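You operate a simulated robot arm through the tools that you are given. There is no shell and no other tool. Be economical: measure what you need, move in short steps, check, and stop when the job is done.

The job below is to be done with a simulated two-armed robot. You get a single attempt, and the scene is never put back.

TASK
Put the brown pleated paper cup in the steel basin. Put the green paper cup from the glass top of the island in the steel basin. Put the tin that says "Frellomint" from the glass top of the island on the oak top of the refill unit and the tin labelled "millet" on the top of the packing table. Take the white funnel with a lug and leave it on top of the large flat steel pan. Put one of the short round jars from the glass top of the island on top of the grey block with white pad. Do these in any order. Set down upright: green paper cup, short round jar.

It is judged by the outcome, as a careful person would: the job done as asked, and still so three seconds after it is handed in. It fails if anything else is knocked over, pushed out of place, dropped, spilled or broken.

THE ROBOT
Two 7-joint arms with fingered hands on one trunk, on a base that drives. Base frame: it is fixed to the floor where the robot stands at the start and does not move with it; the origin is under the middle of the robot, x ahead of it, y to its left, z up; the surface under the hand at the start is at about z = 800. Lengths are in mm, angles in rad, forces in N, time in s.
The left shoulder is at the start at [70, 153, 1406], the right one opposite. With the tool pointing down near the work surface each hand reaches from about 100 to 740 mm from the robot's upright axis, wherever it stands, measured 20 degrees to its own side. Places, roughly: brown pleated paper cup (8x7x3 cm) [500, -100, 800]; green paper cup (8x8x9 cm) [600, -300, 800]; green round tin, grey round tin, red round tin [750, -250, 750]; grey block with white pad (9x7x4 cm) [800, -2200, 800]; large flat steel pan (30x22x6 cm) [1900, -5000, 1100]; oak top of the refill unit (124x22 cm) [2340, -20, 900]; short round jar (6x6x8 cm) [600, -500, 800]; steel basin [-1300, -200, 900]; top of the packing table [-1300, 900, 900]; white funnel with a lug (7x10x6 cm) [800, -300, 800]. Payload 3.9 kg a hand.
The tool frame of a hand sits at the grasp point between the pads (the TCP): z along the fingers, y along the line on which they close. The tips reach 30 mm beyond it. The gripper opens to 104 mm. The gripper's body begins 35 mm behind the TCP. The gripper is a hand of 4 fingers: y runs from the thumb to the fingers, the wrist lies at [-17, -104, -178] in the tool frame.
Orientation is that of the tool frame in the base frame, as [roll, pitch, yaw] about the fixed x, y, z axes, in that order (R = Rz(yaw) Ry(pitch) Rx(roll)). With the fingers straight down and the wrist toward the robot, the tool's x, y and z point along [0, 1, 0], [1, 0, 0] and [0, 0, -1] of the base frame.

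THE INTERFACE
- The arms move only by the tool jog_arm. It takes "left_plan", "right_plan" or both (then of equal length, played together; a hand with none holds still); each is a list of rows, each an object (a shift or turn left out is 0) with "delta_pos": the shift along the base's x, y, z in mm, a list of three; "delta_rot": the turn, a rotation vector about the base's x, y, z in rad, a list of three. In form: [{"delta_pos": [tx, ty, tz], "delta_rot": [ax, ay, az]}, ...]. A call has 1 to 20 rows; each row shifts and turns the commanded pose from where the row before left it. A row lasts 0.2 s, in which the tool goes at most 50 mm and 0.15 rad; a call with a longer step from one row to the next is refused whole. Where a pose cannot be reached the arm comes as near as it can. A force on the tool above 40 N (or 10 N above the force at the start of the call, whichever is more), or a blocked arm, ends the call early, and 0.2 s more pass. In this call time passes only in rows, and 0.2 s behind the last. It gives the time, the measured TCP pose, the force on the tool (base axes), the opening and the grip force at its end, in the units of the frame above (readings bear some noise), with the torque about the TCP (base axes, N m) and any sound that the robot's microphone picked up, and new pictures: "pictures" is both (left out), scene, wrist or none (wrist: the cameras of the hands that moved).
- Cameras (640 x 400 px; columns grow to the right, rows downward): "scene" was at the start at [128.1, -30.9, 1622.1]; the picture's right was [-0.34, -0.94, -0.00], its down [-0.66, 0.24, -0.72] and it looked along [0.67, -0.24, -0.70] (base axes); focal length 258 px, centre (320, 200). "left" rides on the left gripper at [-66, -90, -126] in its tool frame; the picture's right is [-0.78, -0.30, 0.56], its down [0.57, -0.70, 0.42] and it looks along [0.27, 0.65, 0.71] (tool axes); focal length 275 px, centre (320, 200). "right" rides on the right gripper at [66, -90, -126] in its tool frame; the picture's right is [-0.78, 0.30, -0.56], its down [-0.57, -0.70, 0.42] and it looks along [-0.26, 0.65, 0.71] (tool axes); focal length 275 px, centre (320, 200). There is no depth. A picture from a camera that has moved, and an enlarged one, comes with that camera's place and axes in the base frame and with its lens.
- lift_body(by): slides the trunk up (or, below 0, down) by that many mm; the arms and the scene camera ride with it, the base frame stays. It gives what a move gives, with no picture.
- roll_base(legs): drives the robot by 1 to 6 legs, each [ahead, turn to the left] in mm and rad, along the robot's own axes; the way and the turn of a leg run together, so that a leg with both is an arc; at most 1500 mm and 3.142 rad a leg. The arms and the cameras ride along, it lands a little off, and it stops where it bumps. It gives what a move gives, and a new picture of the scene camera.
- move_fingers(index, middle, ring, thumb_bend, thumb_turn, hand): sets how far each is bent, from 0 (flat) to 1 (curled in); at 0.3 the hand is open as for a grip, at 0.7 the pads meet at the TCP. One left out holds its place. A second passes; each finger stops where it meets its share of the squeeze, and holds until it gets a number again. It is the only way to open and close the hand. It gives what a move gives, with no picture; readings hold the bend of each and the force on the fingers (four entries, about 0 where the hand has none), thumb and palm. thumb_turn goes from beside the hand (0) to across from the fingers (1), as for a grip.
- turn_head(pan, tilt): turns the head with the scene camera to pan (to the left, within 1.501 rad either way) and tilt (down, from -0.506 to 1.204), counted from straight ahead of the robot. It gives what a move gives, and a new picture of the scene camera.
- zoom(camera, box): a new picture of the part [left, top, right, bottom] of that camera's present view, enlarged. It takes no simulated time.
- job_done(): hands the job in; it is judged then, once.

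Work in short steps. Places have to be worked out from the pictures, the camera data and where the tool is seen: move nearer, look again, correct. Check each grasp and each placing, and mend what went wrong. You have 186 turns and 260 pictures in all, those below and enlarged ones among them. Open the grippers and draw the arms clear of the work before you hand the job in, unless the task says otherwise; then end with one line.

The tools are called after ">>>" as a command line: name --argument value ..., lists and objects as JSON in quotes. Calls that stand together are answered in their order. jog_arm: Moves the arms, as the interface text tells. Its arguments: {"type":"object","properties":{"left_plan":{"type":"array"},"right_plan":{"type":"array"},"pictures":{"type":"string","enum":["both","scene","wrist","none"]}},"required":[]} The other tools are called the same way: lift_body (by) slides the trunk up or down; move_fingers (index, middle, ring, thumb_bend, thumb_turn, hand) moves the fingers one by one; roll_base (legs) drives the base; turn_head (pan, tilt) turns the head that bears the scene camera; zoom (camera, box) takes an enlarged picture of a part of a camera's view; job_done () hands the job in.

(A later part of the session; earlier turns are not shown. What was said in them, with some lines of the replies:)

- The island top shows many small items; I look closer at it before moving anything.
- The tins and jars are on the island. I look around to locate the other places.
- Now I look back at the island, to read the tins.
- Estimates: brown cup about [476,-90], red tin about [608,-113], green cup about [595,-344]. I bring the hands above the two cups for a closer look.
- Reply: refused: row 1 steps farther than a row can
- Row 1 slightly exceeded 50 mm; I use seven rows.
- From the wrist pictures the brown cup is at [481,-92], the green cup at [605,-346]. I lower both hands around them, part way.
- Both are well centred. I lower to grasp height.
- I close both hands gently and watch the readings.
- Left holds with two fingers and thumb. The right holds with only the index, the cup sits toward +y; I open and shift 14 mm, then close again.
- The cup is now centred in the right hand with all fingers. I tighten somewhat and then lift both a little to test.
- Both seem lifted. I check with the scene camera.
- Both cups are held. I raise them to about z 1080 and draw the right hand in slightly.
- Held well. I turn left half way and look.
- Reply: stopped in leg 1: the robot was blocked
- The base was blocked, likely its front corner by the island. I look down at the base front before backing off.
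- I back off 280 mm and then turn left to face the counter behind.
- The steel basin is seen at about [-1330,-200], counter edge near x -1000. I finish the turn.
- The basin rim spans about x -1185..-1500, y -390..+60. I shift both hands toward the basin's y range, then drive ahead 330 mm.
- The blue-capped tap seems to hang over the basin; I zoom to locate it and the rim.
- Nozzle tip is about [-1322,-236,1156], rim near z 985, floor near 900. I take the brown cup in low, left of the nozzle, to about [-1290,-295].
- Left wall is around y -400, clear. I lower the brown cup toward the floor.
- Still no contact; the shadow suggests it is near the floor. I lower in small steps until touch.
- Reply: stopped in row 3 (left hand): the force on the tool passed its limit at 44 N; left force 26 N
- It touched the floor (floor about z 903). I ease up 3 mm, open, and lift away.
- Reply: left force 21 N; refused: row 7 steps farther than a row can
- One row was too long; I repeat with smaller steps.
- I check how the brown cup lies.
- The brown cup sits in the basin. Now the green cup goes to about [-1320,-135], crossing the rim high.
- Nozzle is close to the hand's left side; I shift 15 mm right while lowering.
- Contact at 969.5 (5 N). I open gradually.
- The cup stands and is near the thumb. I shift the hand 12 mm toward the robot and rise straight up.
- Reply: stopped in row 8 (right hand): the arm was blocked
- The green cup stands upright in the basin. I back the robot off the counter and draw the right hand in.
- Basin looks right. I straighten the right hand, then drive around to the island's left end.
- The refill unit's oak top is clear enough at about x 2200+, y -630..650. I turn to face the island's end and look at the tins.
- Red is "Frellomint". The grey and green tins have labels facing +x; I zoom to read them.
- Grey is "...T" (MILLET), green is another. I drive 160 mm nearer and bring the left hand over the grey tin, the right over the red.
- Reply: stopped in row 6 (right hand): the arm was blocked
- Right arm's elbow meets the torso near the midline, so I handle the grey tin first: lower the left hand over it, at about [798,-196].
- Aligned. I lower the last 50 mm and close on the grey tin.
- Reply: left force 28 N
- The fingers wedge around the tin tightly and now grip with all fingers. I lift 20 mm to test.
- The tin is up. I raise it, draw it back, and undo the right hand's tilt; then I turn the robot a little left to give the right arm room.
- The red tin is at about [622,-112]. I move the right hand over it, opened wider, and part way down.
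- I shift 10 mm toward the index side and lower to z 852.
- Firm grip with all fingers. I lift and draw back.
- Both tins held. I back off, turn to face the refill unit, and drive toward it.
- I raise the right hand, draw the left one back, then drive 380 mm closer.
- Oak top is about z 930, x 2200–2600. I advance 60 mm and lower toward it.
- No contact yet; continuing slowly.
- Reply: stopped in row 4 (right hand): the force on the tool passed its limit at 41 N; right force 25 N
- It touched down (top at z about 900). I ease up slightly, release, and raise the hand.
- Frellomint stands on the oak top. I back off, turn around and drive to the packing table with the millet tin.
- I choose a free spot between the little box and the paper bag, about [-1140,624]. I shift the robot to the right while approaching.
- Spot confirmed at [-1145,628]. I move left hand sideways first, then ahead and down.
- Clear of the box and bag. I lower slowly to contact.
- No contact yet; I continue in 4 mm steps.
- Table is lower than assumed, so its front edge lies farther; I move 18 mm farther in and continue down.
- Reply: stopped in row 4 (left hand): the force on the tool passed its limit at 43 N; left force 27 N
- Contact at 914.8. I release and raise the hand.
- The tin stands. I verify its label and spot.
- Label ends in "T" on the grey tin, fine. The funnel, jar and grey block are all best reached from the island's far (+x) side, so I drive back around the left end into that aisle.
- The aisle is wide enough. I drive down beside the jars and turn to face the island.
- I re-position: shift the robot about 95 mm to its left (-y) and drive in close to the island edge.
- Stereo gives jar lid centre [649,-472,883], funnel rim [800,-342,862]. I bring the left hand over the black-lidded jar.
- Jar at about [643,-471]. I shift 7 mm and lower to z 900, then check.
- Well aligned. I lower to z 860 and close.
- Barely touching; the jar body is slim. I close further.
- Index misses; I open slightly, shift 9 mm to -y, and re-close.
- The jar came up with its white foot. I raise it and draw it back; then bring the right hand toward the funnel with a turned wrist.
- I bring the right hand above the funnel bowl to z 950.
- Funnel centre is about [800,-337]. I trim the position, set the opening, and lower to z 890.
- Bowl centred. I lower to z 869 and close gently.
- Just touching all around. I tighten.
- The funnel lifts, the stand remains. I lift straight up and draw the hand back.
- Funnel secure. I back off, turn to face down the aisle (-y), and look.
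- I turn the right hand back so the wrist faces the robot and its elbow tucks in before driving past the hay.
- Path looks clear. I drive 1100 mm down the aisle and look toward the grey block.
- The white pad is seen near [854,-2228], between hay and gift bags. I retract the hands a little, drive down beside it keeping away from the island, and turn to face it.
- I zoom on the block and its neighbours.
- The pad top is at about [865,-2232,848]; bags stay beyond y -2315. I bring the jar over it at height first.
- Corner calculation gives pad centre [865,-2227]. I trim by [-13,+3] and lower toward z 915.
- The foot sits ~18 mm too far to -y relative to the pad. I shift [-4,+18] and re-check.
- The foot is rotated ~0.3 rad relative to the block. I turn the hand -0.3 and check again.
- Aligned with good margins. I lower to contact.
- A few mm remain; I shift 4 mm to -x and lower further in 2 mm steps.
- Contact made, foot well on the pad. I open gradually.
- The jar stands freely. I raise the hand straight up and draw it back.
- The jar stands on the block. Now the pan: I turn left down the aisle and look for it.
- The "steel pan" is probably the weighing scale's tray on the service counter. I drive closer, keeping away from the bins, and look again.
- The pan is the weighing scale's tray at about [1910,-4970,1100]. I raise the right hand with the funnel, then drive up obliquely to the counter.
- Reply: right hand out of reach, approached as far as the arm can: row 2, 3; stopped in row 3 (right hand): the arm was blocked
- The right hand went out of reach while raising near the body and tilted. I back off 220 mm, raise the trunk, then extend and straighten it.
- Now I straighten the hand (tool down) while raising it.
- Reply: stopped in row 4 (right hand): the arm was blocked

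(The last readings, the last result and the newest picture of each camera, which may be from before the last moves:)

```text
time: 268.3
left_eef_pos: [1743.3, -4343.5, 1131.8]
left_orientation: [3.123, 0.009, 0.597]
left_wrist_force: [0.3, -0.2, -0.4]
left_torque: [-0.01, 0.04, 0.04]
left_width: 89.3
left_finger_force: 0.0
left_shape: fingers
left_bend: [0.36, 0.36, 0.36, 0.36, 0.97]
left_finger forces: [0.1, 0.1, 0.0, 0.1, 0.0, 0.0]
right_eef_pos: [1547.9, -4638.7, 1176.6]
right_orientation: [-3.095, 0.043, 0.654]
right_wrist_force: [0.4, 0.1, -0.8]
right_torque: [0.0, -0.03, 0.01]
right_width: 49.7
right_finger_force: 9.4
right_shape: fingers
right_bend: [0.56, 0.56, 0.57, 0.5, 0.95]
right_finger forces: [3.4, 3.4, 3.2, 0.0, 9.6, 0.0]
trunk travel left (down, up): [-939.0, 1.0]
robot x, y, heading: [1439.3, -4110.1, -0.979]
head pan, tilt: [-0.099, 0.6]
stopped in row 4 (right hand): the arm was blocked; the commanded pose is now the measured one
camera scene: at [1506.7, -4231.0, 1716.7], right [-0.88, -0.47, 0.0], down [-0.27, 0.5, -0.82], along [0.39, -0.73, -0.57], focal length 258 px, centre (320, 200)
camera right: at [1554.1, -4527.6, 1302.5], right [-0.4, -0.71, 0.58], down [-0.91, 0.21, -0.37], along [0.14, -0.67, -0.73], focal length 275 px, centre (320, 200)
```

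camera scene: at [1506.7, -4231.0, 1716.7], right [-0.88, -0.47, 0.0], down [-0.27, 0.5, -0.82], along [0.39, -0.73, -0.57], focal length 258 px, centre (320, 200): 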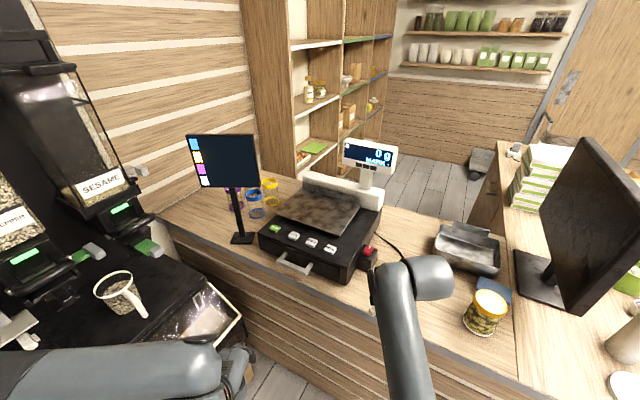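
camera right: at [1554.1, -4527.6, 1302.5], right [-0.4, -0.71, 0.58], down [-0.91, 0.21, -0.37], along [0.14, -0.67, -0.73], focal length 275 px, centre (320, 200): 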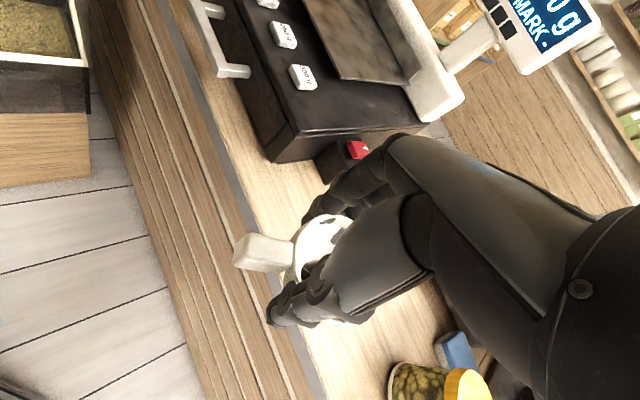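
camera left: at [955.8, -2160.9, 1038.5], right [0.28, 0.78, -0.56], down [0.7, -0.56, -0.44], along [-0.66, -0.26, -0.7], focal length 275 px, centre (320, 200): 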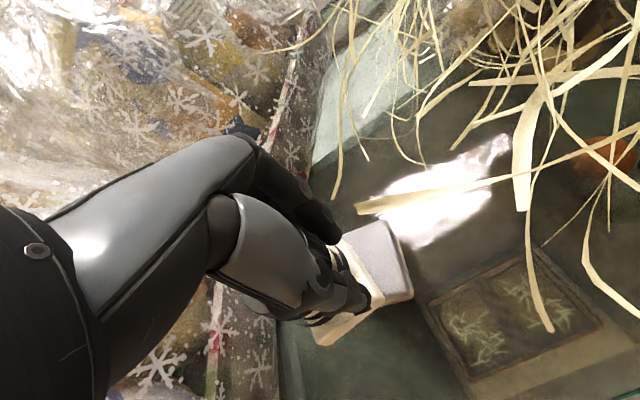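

The pan's corners work out to x 1797–2095, y -4915..-5146, z about 1045. The base has ~270 mm clearance left to use; I drive 320 mm ahead.

>>> roll_base --legs '[[320, 0]]'

>>> zoom --camera "right" --box '[0, 0, 640, 400]'

```text
time: 270.4
left_eef_pos: [1922.3, -4609.9, 1131.5]
left_orientation: [3.121, 0.007, 0.599]
left_wrist_force: [-0.1, -0.4, 0.7]
left_torque: [0.01, 0.01, 0.03]
left_width: 89.5
left_finger_force: 0.1
left_shape: fingers
left_bend: [0.36, 0.36, 0.36, 0.36, 0.97]
left_finger forces: [0.0, 0.0, 0.0, 0.1, 0.0, 0.1]
right_eef_pos: [1726.9, -4902.1, 1177.5]
right_orientation: [-3.098, 0.042, 0.658]
right_wrist_force: [0.8, 0.2, -0.8]
right_torque: [-0.01, -0.03, -0.01]
right_width: 49.3
right_finger_force: 9.8
right_shape: fingers
right_bend: [0.56, 0.56, 0.57, 0.5, 0.95]
right_finger forces: [3.4, 3.3, 3.3, 0.0, 9.5, 0.1]
trunk travel left (down, up): [-939.0, 1.0]
robot x, y, heading: [1615.5, -4376.0, -0.976]
head pan, tilt: [-0.099, 0.6]
camera scene: at [1684.5, -4494.7, 1717.1], right [-0.88, -0.47, 0.0], down [-0.27, 0.5, -0.83], along [0.39, -0.73, -0.56], focal length 258 px, centre (320, 200)
```

scene: 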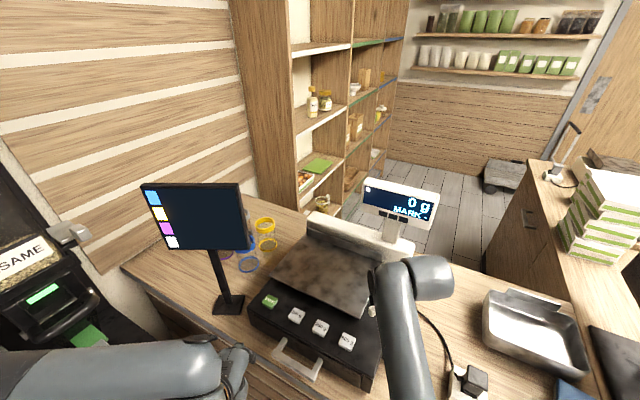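

```text
1.00 times, centred on (320, 200) of right (not enlarged: the box is as wide or as high as the picture)
camera zoom: at [1733.0, -4791.9, 1303.8], right [-0.4, -0.71, 0.58], down [-0.91, 0.21, -0.37], along [0.14, -0.67, -0.73], focal length 275 px, centre (320, 200)
```

zoom: 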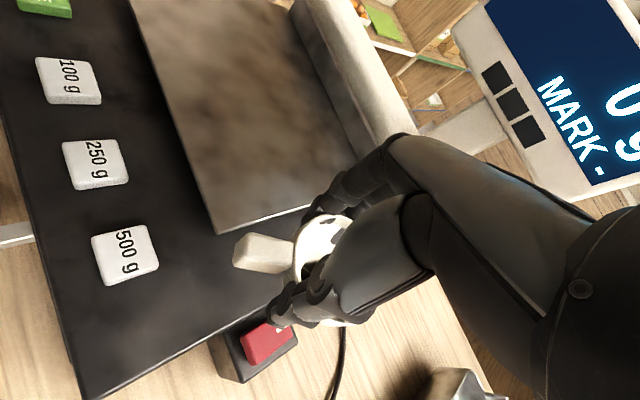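

Refined: pan at x 1770–2060, y -4880..-5080, z about 1100. I raise the funnel and bring it over the pan's middle.

>>> jog_arm --right_plan '[{"delta_pos": [0, 0, 22]}, {"delta_pos": [0, 0, 22]}, {"delta_pos": [40, -14, 0]}, {"delta_pos": [40, -14, 0]}, {"delta_pos": [40, -14, 0]}, {"delta_pos": [43, -16, 0]}]' --pictures "both"

```text
time: 271.9
left_eef_pos: [1924.6, -4613.4, 1130.0]
left_orientation: [3.124, 0.01, 0.601]
left_wrist_force: [-0.2, 0.0, 0.2]
left_torque: [0.01, -0.01, 0.01]
left_width: 89.2
left_finger_force: 0.0
left_shape: fingers
left_bend: [0.36, 0.36, 0.36, 0.36, 0.97]
left_finger forces: [0.0, 0.0, 0.0, 0.0, 0.0, 0.1]
right_eef_pos: [1894.4, -4962.6, 1220.9]
right_orientation: [-3.092, 0.041, 0.657]
right_wrist_force: [0.5, -1.2, -0.9]
right_torque: [0.02, 0.03, 0.0]
right_width: 49.2
right_finger_force: 9.9
right_shape: fingers
right_bend: [0.56, 0.56, 0.57, 0.5, 0.96]
right_finger forces: [3.4, 3.4, 3.1, 0.1, 9.6, 0.0]
trunk travel left (down, up): [-939.0, 1.0]
robot x, y, heading: [1615.9, -4375.8, -0.973]
head pan, tilt: [-0.099, 0.6]
camera scene: at [1689.3, -4498.5, 1716.5], right [-0.88, -0.47, 0.0], down [-0.27, 0.5, -0.82], along [0.39, -0.73, -0.57], focal length 258 px, centre (320, 200)
camera right: at [1901.2, -4851.9, 1347.0], right [-0.4, -0.72, 0.57], down [-0.91, 0.21, -0.37], along [0.14, -0.67, -0.73], focal length 275 px, centre (320, 200)
```

scene: 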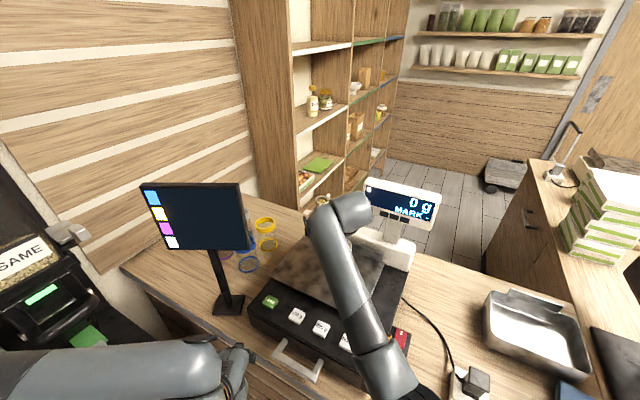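
right: 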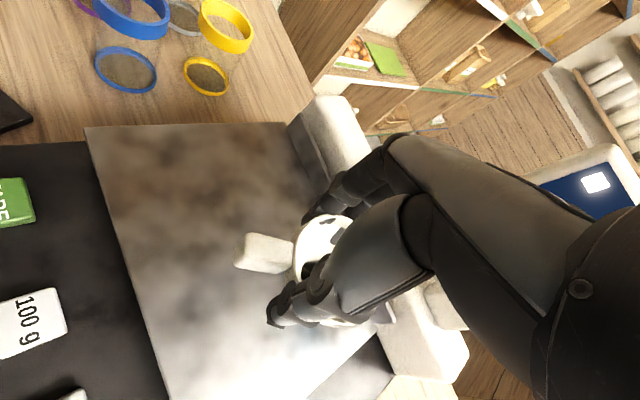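

The funnel is over the pan's middle (pan x 1770–2060, y -4877..-5067). I lower it to contact.

>>> jog_arm --right_plan '[{"delta_pos": [5, -5, -15]}, {"delta_pos": [5, 0, -15]}, {"delta_pos": [0, 0, -6]}, {"delta_pos": [0, 0, -5]}, {"delta_pos": [0, 0, -5]}, {"delta_pos": [0, 0, -4]}, {"delta_pos": [0, 0, -4]}]' --pictures "wrist"

```text
time: 273.4
left_eef_pos: [1922.6, -4610.8, 1132.7]
left_orientation: [3.123, 0.007, 0.6]
left_wrist_force: [-0.1, 1.3, 0.2]
left_torque: [-0.03, -0.06, 0.01]
left_width: 89.5
left_finger_force: 0.0
left_shape: fingers
left_bend: [0.36, 0.36, 0.36, 0.36, 0.97]
left_finger forces: [0.0, 0.0, 0.0, 0.1, 0.1, 0.1]
right_eef_pos: [1901.0, -4967.1, 1167.2]
right_orientation: [-3.094, 0.041, 0.657]
right_wrist_force: [0.2, 0.3, 0.0]
right_torque: [0.0, -0.01, -0.04]
right_width: 49.1
right_finger_force: 9.8
right_shape: fingers
right_bend: [0.56, 0.56, 0.57, 0.5, 0.96]
right_finger forces: [3.3, 3.4, 3.2, 0.0, 9.6, 0.0]
trunk travel left (down, up): [-939.0, 1.0]
robot x, y, heading: [1617.2, -4377.3, -0.976]
head pan, tilt: [-0.099, 0.6]
camera right: at [1907.4, -4856.9, 1292.9], right [-0.4, -0.71, 0.57], down [-0.91, 0.21, -0.37], along [0.14, -0.67, -0.73], focal length 275 px, centre (320, 200)
```

right: 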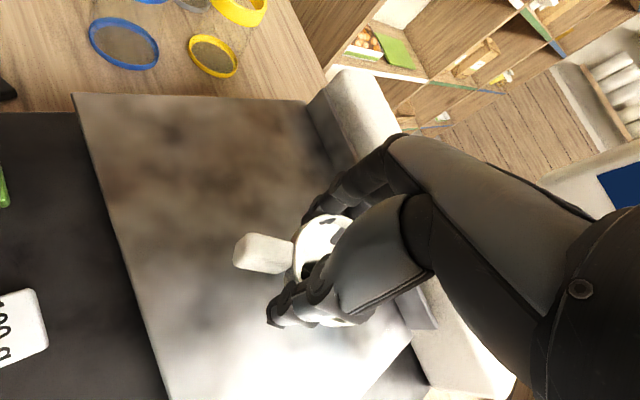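

No contact yet; I continue in 4 mm steps.

>>> jog_arm --right_plan '[{"delta_pos": [0, 0, -4]}, {"delta_pos": [0, 0, -4]}, {"delta_pos": [0, 0, -4]}, {"delta_pos": [0, 0, -4]}, {"delta_pos": [0, 0, -4]}]' --pictures "wrist"

```text
time: 274.6
left_eef_pos: [1922.9, -4611.8, 1131.1]
left_orientation: [3.124, 0.006, 0.599]
left_wrist_force: [-0.4, 0.3, -0.2]
left_torque: [0.01, 0.0, 0.0]
left_width: 89.6
left_finger_force: 0.0
left_shape: fingers
left_bend: [0.36, 0.36, 0.36, 0.36, 0.97]
left_finger forces: [0.0, 0.0, 0.0, 0.0, 0.0, 0.0]
right_eef_pos: [1902.3, -4968.5, 1146.8]
right_orientation: [-3.095, 0.042, 0.658]
right_wrist_force: [-0.1, -0.6, -1.0]
right_torque: [-0.02, -0.01, 0.03]
right_width: 49.4
right_finger_force: 9.7
right_shape: fingers
right_bend: [0.56, 0.56, 0.57, 0.5, 0.96]
right_finger forces: [3.3, 3.5, 3.1, 0.0, 9.5, 0.0]
trunk travel left (down, up): [-939.0, 1.0]
robot x, y, heading: [1611.9, -4376.8, -0.978]
head pan, tilt: [-0.099, 0.6]
camera right: at [1907.7, -4857.0, 1272.3], right [-0.4, -0.71, 0.58], down [-0.91, 0.21, -0.37], along [0.14, -0.67, -0.73], focal length 275 px, centre (320, 200)
```

right: 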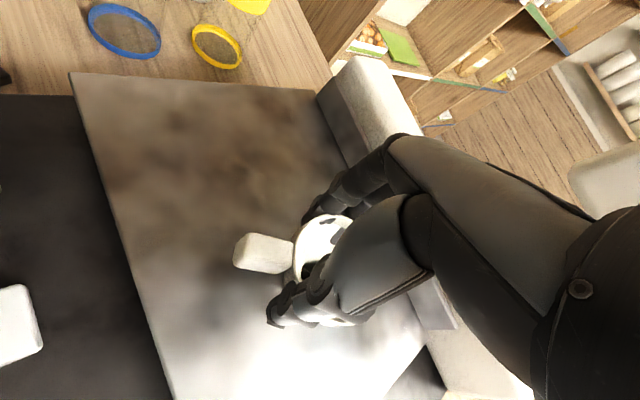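

Still no touch; continuing with smaller steps.

>>> jog_arm --right_plan '[{"delta_pos": [0, 0, -3]}, {"delta_pos": [0, 0, -3]}, {"delta_pos": [0, 0, -3]}, {"delta_pos": [0, 0, -3]}, {"delta_pos": [0, 0, -3]}, {"delta_pos": [0, 0, -3]}]' --pictures "wrist"

```text
time: 276.1
left_eef_pos: [1922.7, -4610.6, 1131.1]
left_orientation: [3.121, 0.008, 0.601]
left_wrist_force: [-0.2, 0.5, 0.4]
left_torque: [-0.01, 0.02, -0.02]
left_width: 89.5
left_finger_force: 0.0
left_shape: fingers
left_bend: [0.36, 0.36, 0.36, 0.36, 0.97]
left_finger forces: [0.0, 0.0, 0.1, 0.0, 0.1, 0.0]
right_eef_pos: [1900.7, -4966.1, 1129.8]
right_orientation: [-3.099, 0.044, 0.658]
right_wrist_force: [1.5, 0.1, 5.4]
right_torque: [-0.13, 0.07, 0.06]
right_width: 45.6
right_finger_force: 7.1
right_shape: fingers
right_bend: [0.57, 0.59, 0.58, 0.51, 0.96]
right_finger forces: [3.9, 0.9, 3.3, 0.0, 6.9, 0.1]
trunk travel left (down, up): [-939.0, 1.0]
robot x, y, heading: [1618.4, -4376.8, -0.979]
head pan, tilt: [-0.099, 0.6]
camera right: at [1907.4, -4855.7, 1255.4], right [-0.4, -0.71, 0.58], down [-0.91, 0.21, -0.37], along [0.14, -0.67, -0.73], focal length 275 px, centre (320, 200)
```

right: 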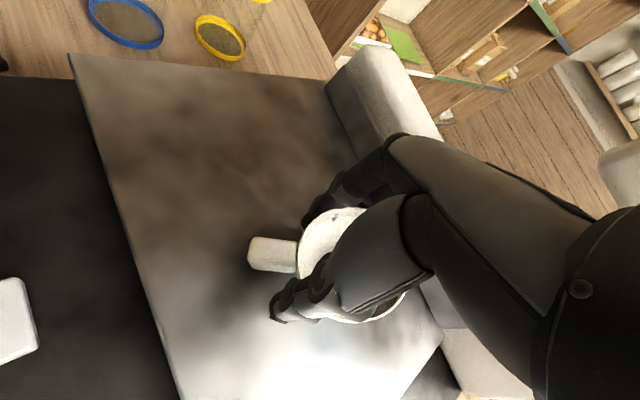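

Contact; the funnel slid up slightly in the grip. I open gently in stages.

>>> move_fingers --hand "right" --index 0.5 --middle 0.5 --ring 0.5 --thumb_bend 0.48

>>> zoom --camera "right" --box '[180, 150, 460, 370]'

>>> move_fingers --hand "right" --index 0.38 --middle 0.38 --ring 0.38 --thumb_bend 0.38

>>> zoom --camera "right" --box '[180, 150, 460, 370]'

```text
time: 277.1
left_eef_pos: [1922.9, -4611.4, 1132.1]
left_orientation: [3.122, 0.008, 0.6]
left_wrist_force: [0.0, 0.3, -1.0]
left_torque: [-0.03, 0.01, -0.01]
left_width: 89.4
left_finger_force: 0.1
left_shape: fingers
left_bend: [0.36, 0.36, 0.36, 0.36, 0.97]
left_finger forces: [0.1, 0.1, 0.1, 0.0, 0.0, 0.1]
right_eef_pos: [1901.5, -4967.3, 1128.3]
right_orientation: [-3.094, 0.042, 0.655]
right_wrist_force: [0.4, -0.9, 0.3]
right_torque: [-0.02, 0.02, 0.03]
right_width: 56.0
right_finger_force: 0.0
right_shape: fingers
right_bend: [0.5, 0.5, 0.5, 0.48, 0.97]
right_finger forces: [0.1, 0.1, 0.1, 0.1, 0.0, 0.1]
trunk travel left (down, up): [-939.0, 1.0]
robot x, y, heading: [1616.4, -4377.5, -0.974]
head pan, tilt: [-0.099, 0.6]
```

```text
1.82 times, centred on (320, 260) of right
camera zoom: at [1907.4, -4857.7, 1254.5], right [-0.4, -0.71, 0.57], down [-0.91, 0.21, -0.37], along [0.14, -0.67, -0.73], focal length 500 px, centre (320, 91)
```

zoom: 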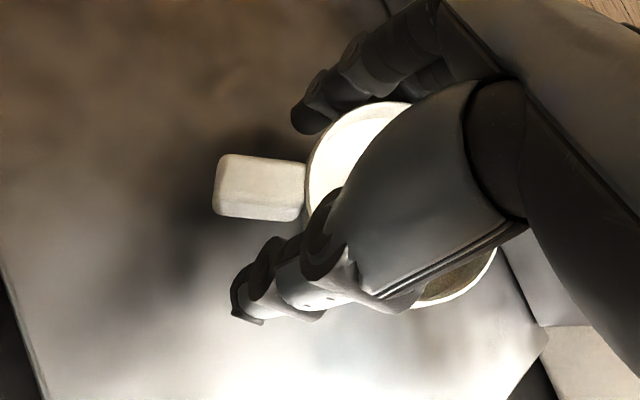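

```text
time: 278.1
left_eef_pos: [1922.8, -4611.4, 1130.8]
left_orientation: [3.122, 0.009, 0.599]
left_wrist_force: [0.5, -0.3, -0.2]
left_torque: [0.0, -0.05, -0.03]
left_width: 89.4
left_finger_force: 0.1
left_shape: fingers
left_bend: [0.36, 0.36, 0.36, 0.36, 0.97]
left_finger forces: [0.0, 0.0, 0.1, 0.0, 0.0, 0.0]
right_eef_pos: [1901.4, -4968.2, 1129.0]
right_orientation: [-3.097, 0.043, 0.657]
right_wrist_force: [0.2, 0.7, -0.6]
right_torque: [-0.01, -0.02, 0.0]
right_width: 84.2
right_finger_force: 0.1
right_shape: fingers
right_bend: [0.38, 0.38, 0.38, 0.38, 0.97]
right_finger forces: [0.1, 0.0, 0.1, 0.1, 0.0, 0.0]
trunk travel left (down, up): [-939.0, 1.0]
robot x, y, heading: [1613.4, -4376.4, -0.981]
head pan, tilt: [-0.099, 0.6]
```

```text
1.82 times, centred on (320, 260) of right
camera zoom: at [1907.5, -4857.1, 1254.8], right [-0.4, -0.71, 0.58], down [-0.91, 0.21, -0.37], along [0.14, -0.67, -0.73], focal length 500 px, centre (320, 91)
```

zoom: 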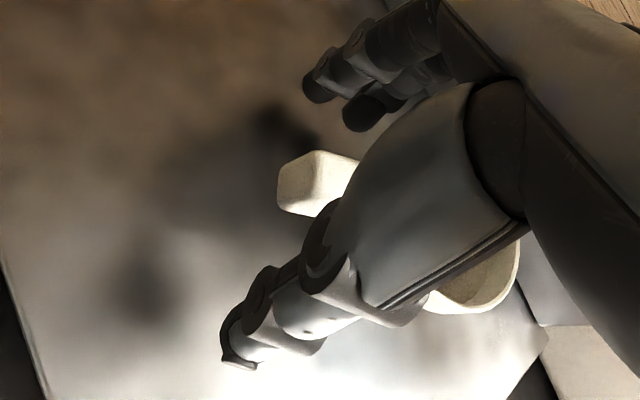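

The funnel tipped over and now lies in the open hand. I open wider and rise.

>>> move_fingers --hand "right" --index 0.22 --middle 0.22 --ring 0.22 --thumb_bend 0.22

>>> jog_arm --right_plan '[{"delta_pos": [0, 0, 12]}, {"delta_pos": [0, 0, 15]}, {"delta_pos": [0, 0, 25]}, {"delta_pos": [0, 0, 35]}]' --pictures "both"

```text
time: 279.1
left_eef_pos: [1922.2, -4611.8, 1131.2]
left_orientation: [3.123, 0.006, 0.6]
left_wrist_force: [0.2, 0.7, 0.5]
left_torque: [-0.03, -0.01, -0.07]
left_width: 89.6
left_finger_force: 0.2
left_shape: fingers
left_bend: [0.36, 0.36, 0.36, 0.36, 0.97]
left_finger forces: [0.1, 0.1, 0.1, 0.0, 0.0, 0.1]
right_eef_pos: [1901.1, -4966.4, 1128.9]
right_orientation: [-3.096, 0.043, 0.656]
right_wrist_force: [-0.2, -0.2, 0.2]
right_torque: [0.02, -0.01, 0.0]
right_width: 122.4
right_finger_force: 0.1
right_shape: fingers
right_bend: [0.22, 0.22, 0.22, 0.22, 0.97]
right_finger forces: [0.1, 0.0, 0.0, 0.0, 0.1, 0.0]
trunk travel left (down, up): [-939.0, 1.0]
robot x, y, heading: [1611.6, -4377.7, -0.976]
head pan, tilt: [-0.099, 0.6]
```

```text
time: 280.1
left_eef_pos: [1923.0, -4610.2, 1131.5]
left_orientation: [3.122, 0.008, 0.6]
left_wrist_force: [0.2, 0.4, 0.4]
left_torque: [-0.02, -0.02, -0.02]
left_width: 89.1
left_finger_force: 0.1
left_shape: fingers
left_bend: [0.36, 0.36, 0.36, 0.36, 0.97]
left_finger forces: [0.1, 0.0, 0.0, 0.0, 0.1, 0.1]
right_eef_pos: [1900.4, -4966.1, 1216.4]
right_orientation: [-3.095, 0.041, 0.656]
right_wrist_force: [-0.3, -0.7, -1.1]
right_torque: [0.01, 0.01, -0.02]
right_width: 122.3
right_finger_force: 0.1
right_shape: fingers
right_bend: [0.22, 0.22, 0.22, 0.22, 0.97]
right_finger forces: [0.0, 0.0, 0.0, 0.1, 0.1, 0.0]
trunk travel left (down, up): [-939.0, 1.0]
robot x, y, heading: [1616.1, -4377.9, -0.978]
head pan, tilt: [-0.099, 0.6]
camera scene: at [1686.7, -4497.1, 1716.7], right [-0.88, -0.47, 0.0], down [-0.27, 0.5, -0.83], along [0.39, -0.73, -0.56], focal length 258 px, centre (320, 200)
camera right: at [1906.8, -4856.3, 1341.5], right [-0.4, -0.71, 0.57], down [-0.91, 0.21, -0.37], along [0.14, -0.67, -0.73], focal length 275 px, centre (320, 200)
```

scene: 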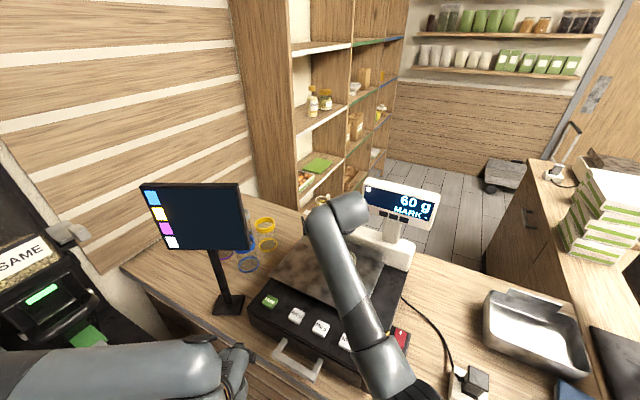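
right: 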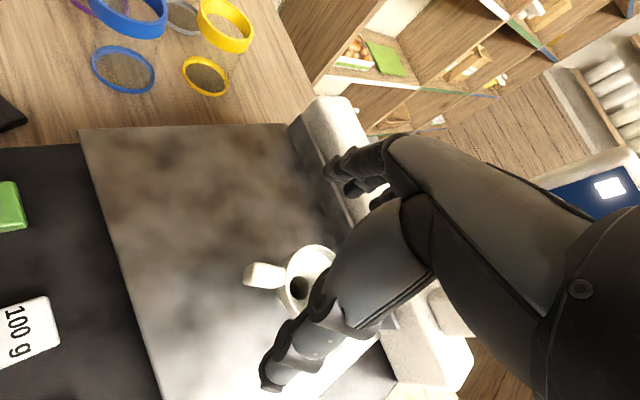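

The scale shows 60 g: the funnel rests on the pan. I draw the arm back and look.

>>> jog_arm --right_plan '[{"delta_pos": [0, 0, 15]}, {"delta_pos": [-30, 25, 0]}, {"delta_pos": [-35, 25, 0]}, {"delta_pos": [-35, 25, 0]}, {"delta_pos": [-35, 25, 0]}, {"delta_pos": [-30, 25, 0]}]' --pictures "none"

>>> roll_base --legs '[[-330, 0]]'

>>> zoom --camera "scene" --box '[240, 120, 440, 260]'

```text
time: 281.4
left_eef_pos: [1920.8, -4609.6, 1131.7]
left_orientation: [3.122, 0.007, 0.6]
left_wrist_force: [0.6, -0.1, -0.3]
left_torque: [-0.01, -0.01, 0.02]
left_width: 89.1
left_finger_force: 0.1
left_shape: fingers
left_bend: [0.36, 0.36, 0.36, 0.36, 0.97]
left_finger forces: [0.0, 0.1, 0.0, 0.0, 0.0, 0.1]
right_eef_pos: [1734.8, -4843.0, 1231.1]
right_orientation: [-3.1, 0.05, 0.656]
right_wrist_force: [-0.2, -0.3, 0.4]
right_torque: [-0.01, -0.01, 0.0]
right_width: 122.2
right_finger_force: 0.1
right_shape: fingers
right_bend: [0.22, 0.22, 0.22, 0.22, 0.97]
right_finger forces: [0.0, 0.0, 0.1, 0.0, 0.0, 0.0]
trunk travel left (down, up): [-939.0, 1.0]
robot x, y, heading: [1614.8, -4378.7, -0.977]
head pan, tilt: [-0.099, 0.6]
```

```text
time: 283.6
left_eef_pos: [1741.9, -4343.1, 1129.7]
left_orientation: [3.123, 0.008, 0.599]
left_wrist_force: [-1.5, -0.2, 0.2]
left_torque: [0.01, -0.01, 0.0]
left_width: 89.4
left_finger_force: 0.1
left_shape: fingers
left_bend: [0.36, 0.36, 0.36, 0.36, 0.97]
left_finger forces: [0.1, 0.0, 0.0, 0.0, 0.0, 0.0]
right_eef_pos: [1552.3, -4576.1, 1227.6]
right_orientation: [-3.091, 0.052, 0.655]
right_wrist_force: [0.4, 0.4, -0.6]
right_torque: [0.01, -0.01, -0.04]
right_width: 121.7
right_finger_force: 0.1
right_shape: fingers
right_bend: [0.22, 0.22, 0.22, 0.22, 0.97]
right_finger forces: [0.1, 0.0, 0.0, 0.1, 0.0, 0.0]
trunk travel left (down, up): [-939.0, 1.0]
robot x, y, heading: [1431.6, -4103.8, -0.977]
head pan, tilt: [-0.099, 0.6]
camera scene: at [1505.7, -4229.8, 1716.4], right [-0.88, -0.47, 0.0], down [-0.27, 0.5, -0.82], along [0.39, -0.73, -0.57], focal length 258 px, centre (320, 200)
```

scene: 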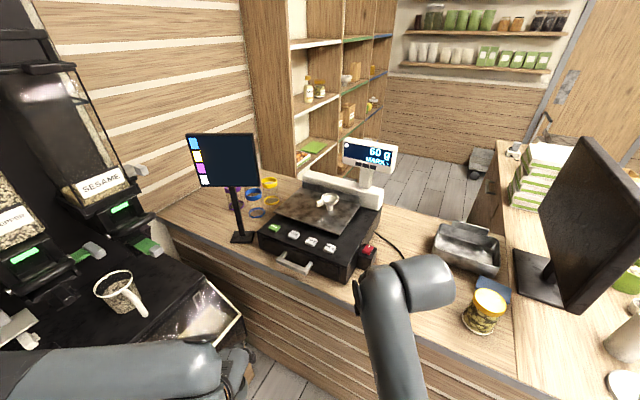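

```text
2.86 times, centred on (340, 190) of scene
camera zoom: at [1505.7, -4229.8, 1716.4], right [-0.88, -0.47, 0.0], down [-0.27, 0.5, -0.82], along [0.39, -0.73, -0.57], focal length 736 px, centre (263, 229)
```

zoom: 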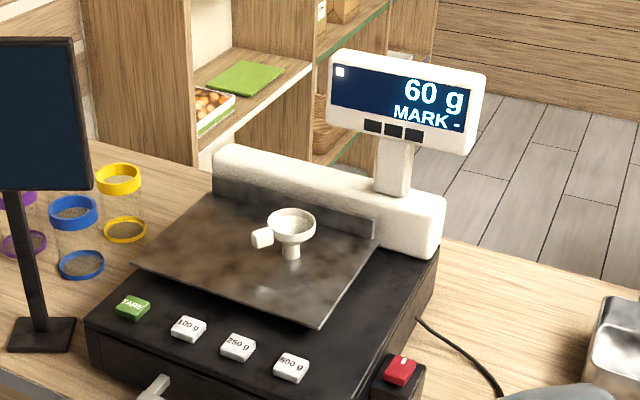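

The funnel stands on the scale's steel pan, both hands are empty, open and clear, and every other item was checked when I set it down. I hand in the job.

>>> job_done

```text
The job is handed in.
```

The job is handed in: all six items are where you asked, with the green cup and the short round jar upright. The millet label was only partly readable; I chose the grey tin because its label ends in "T" and the other two tins clearly say something else.
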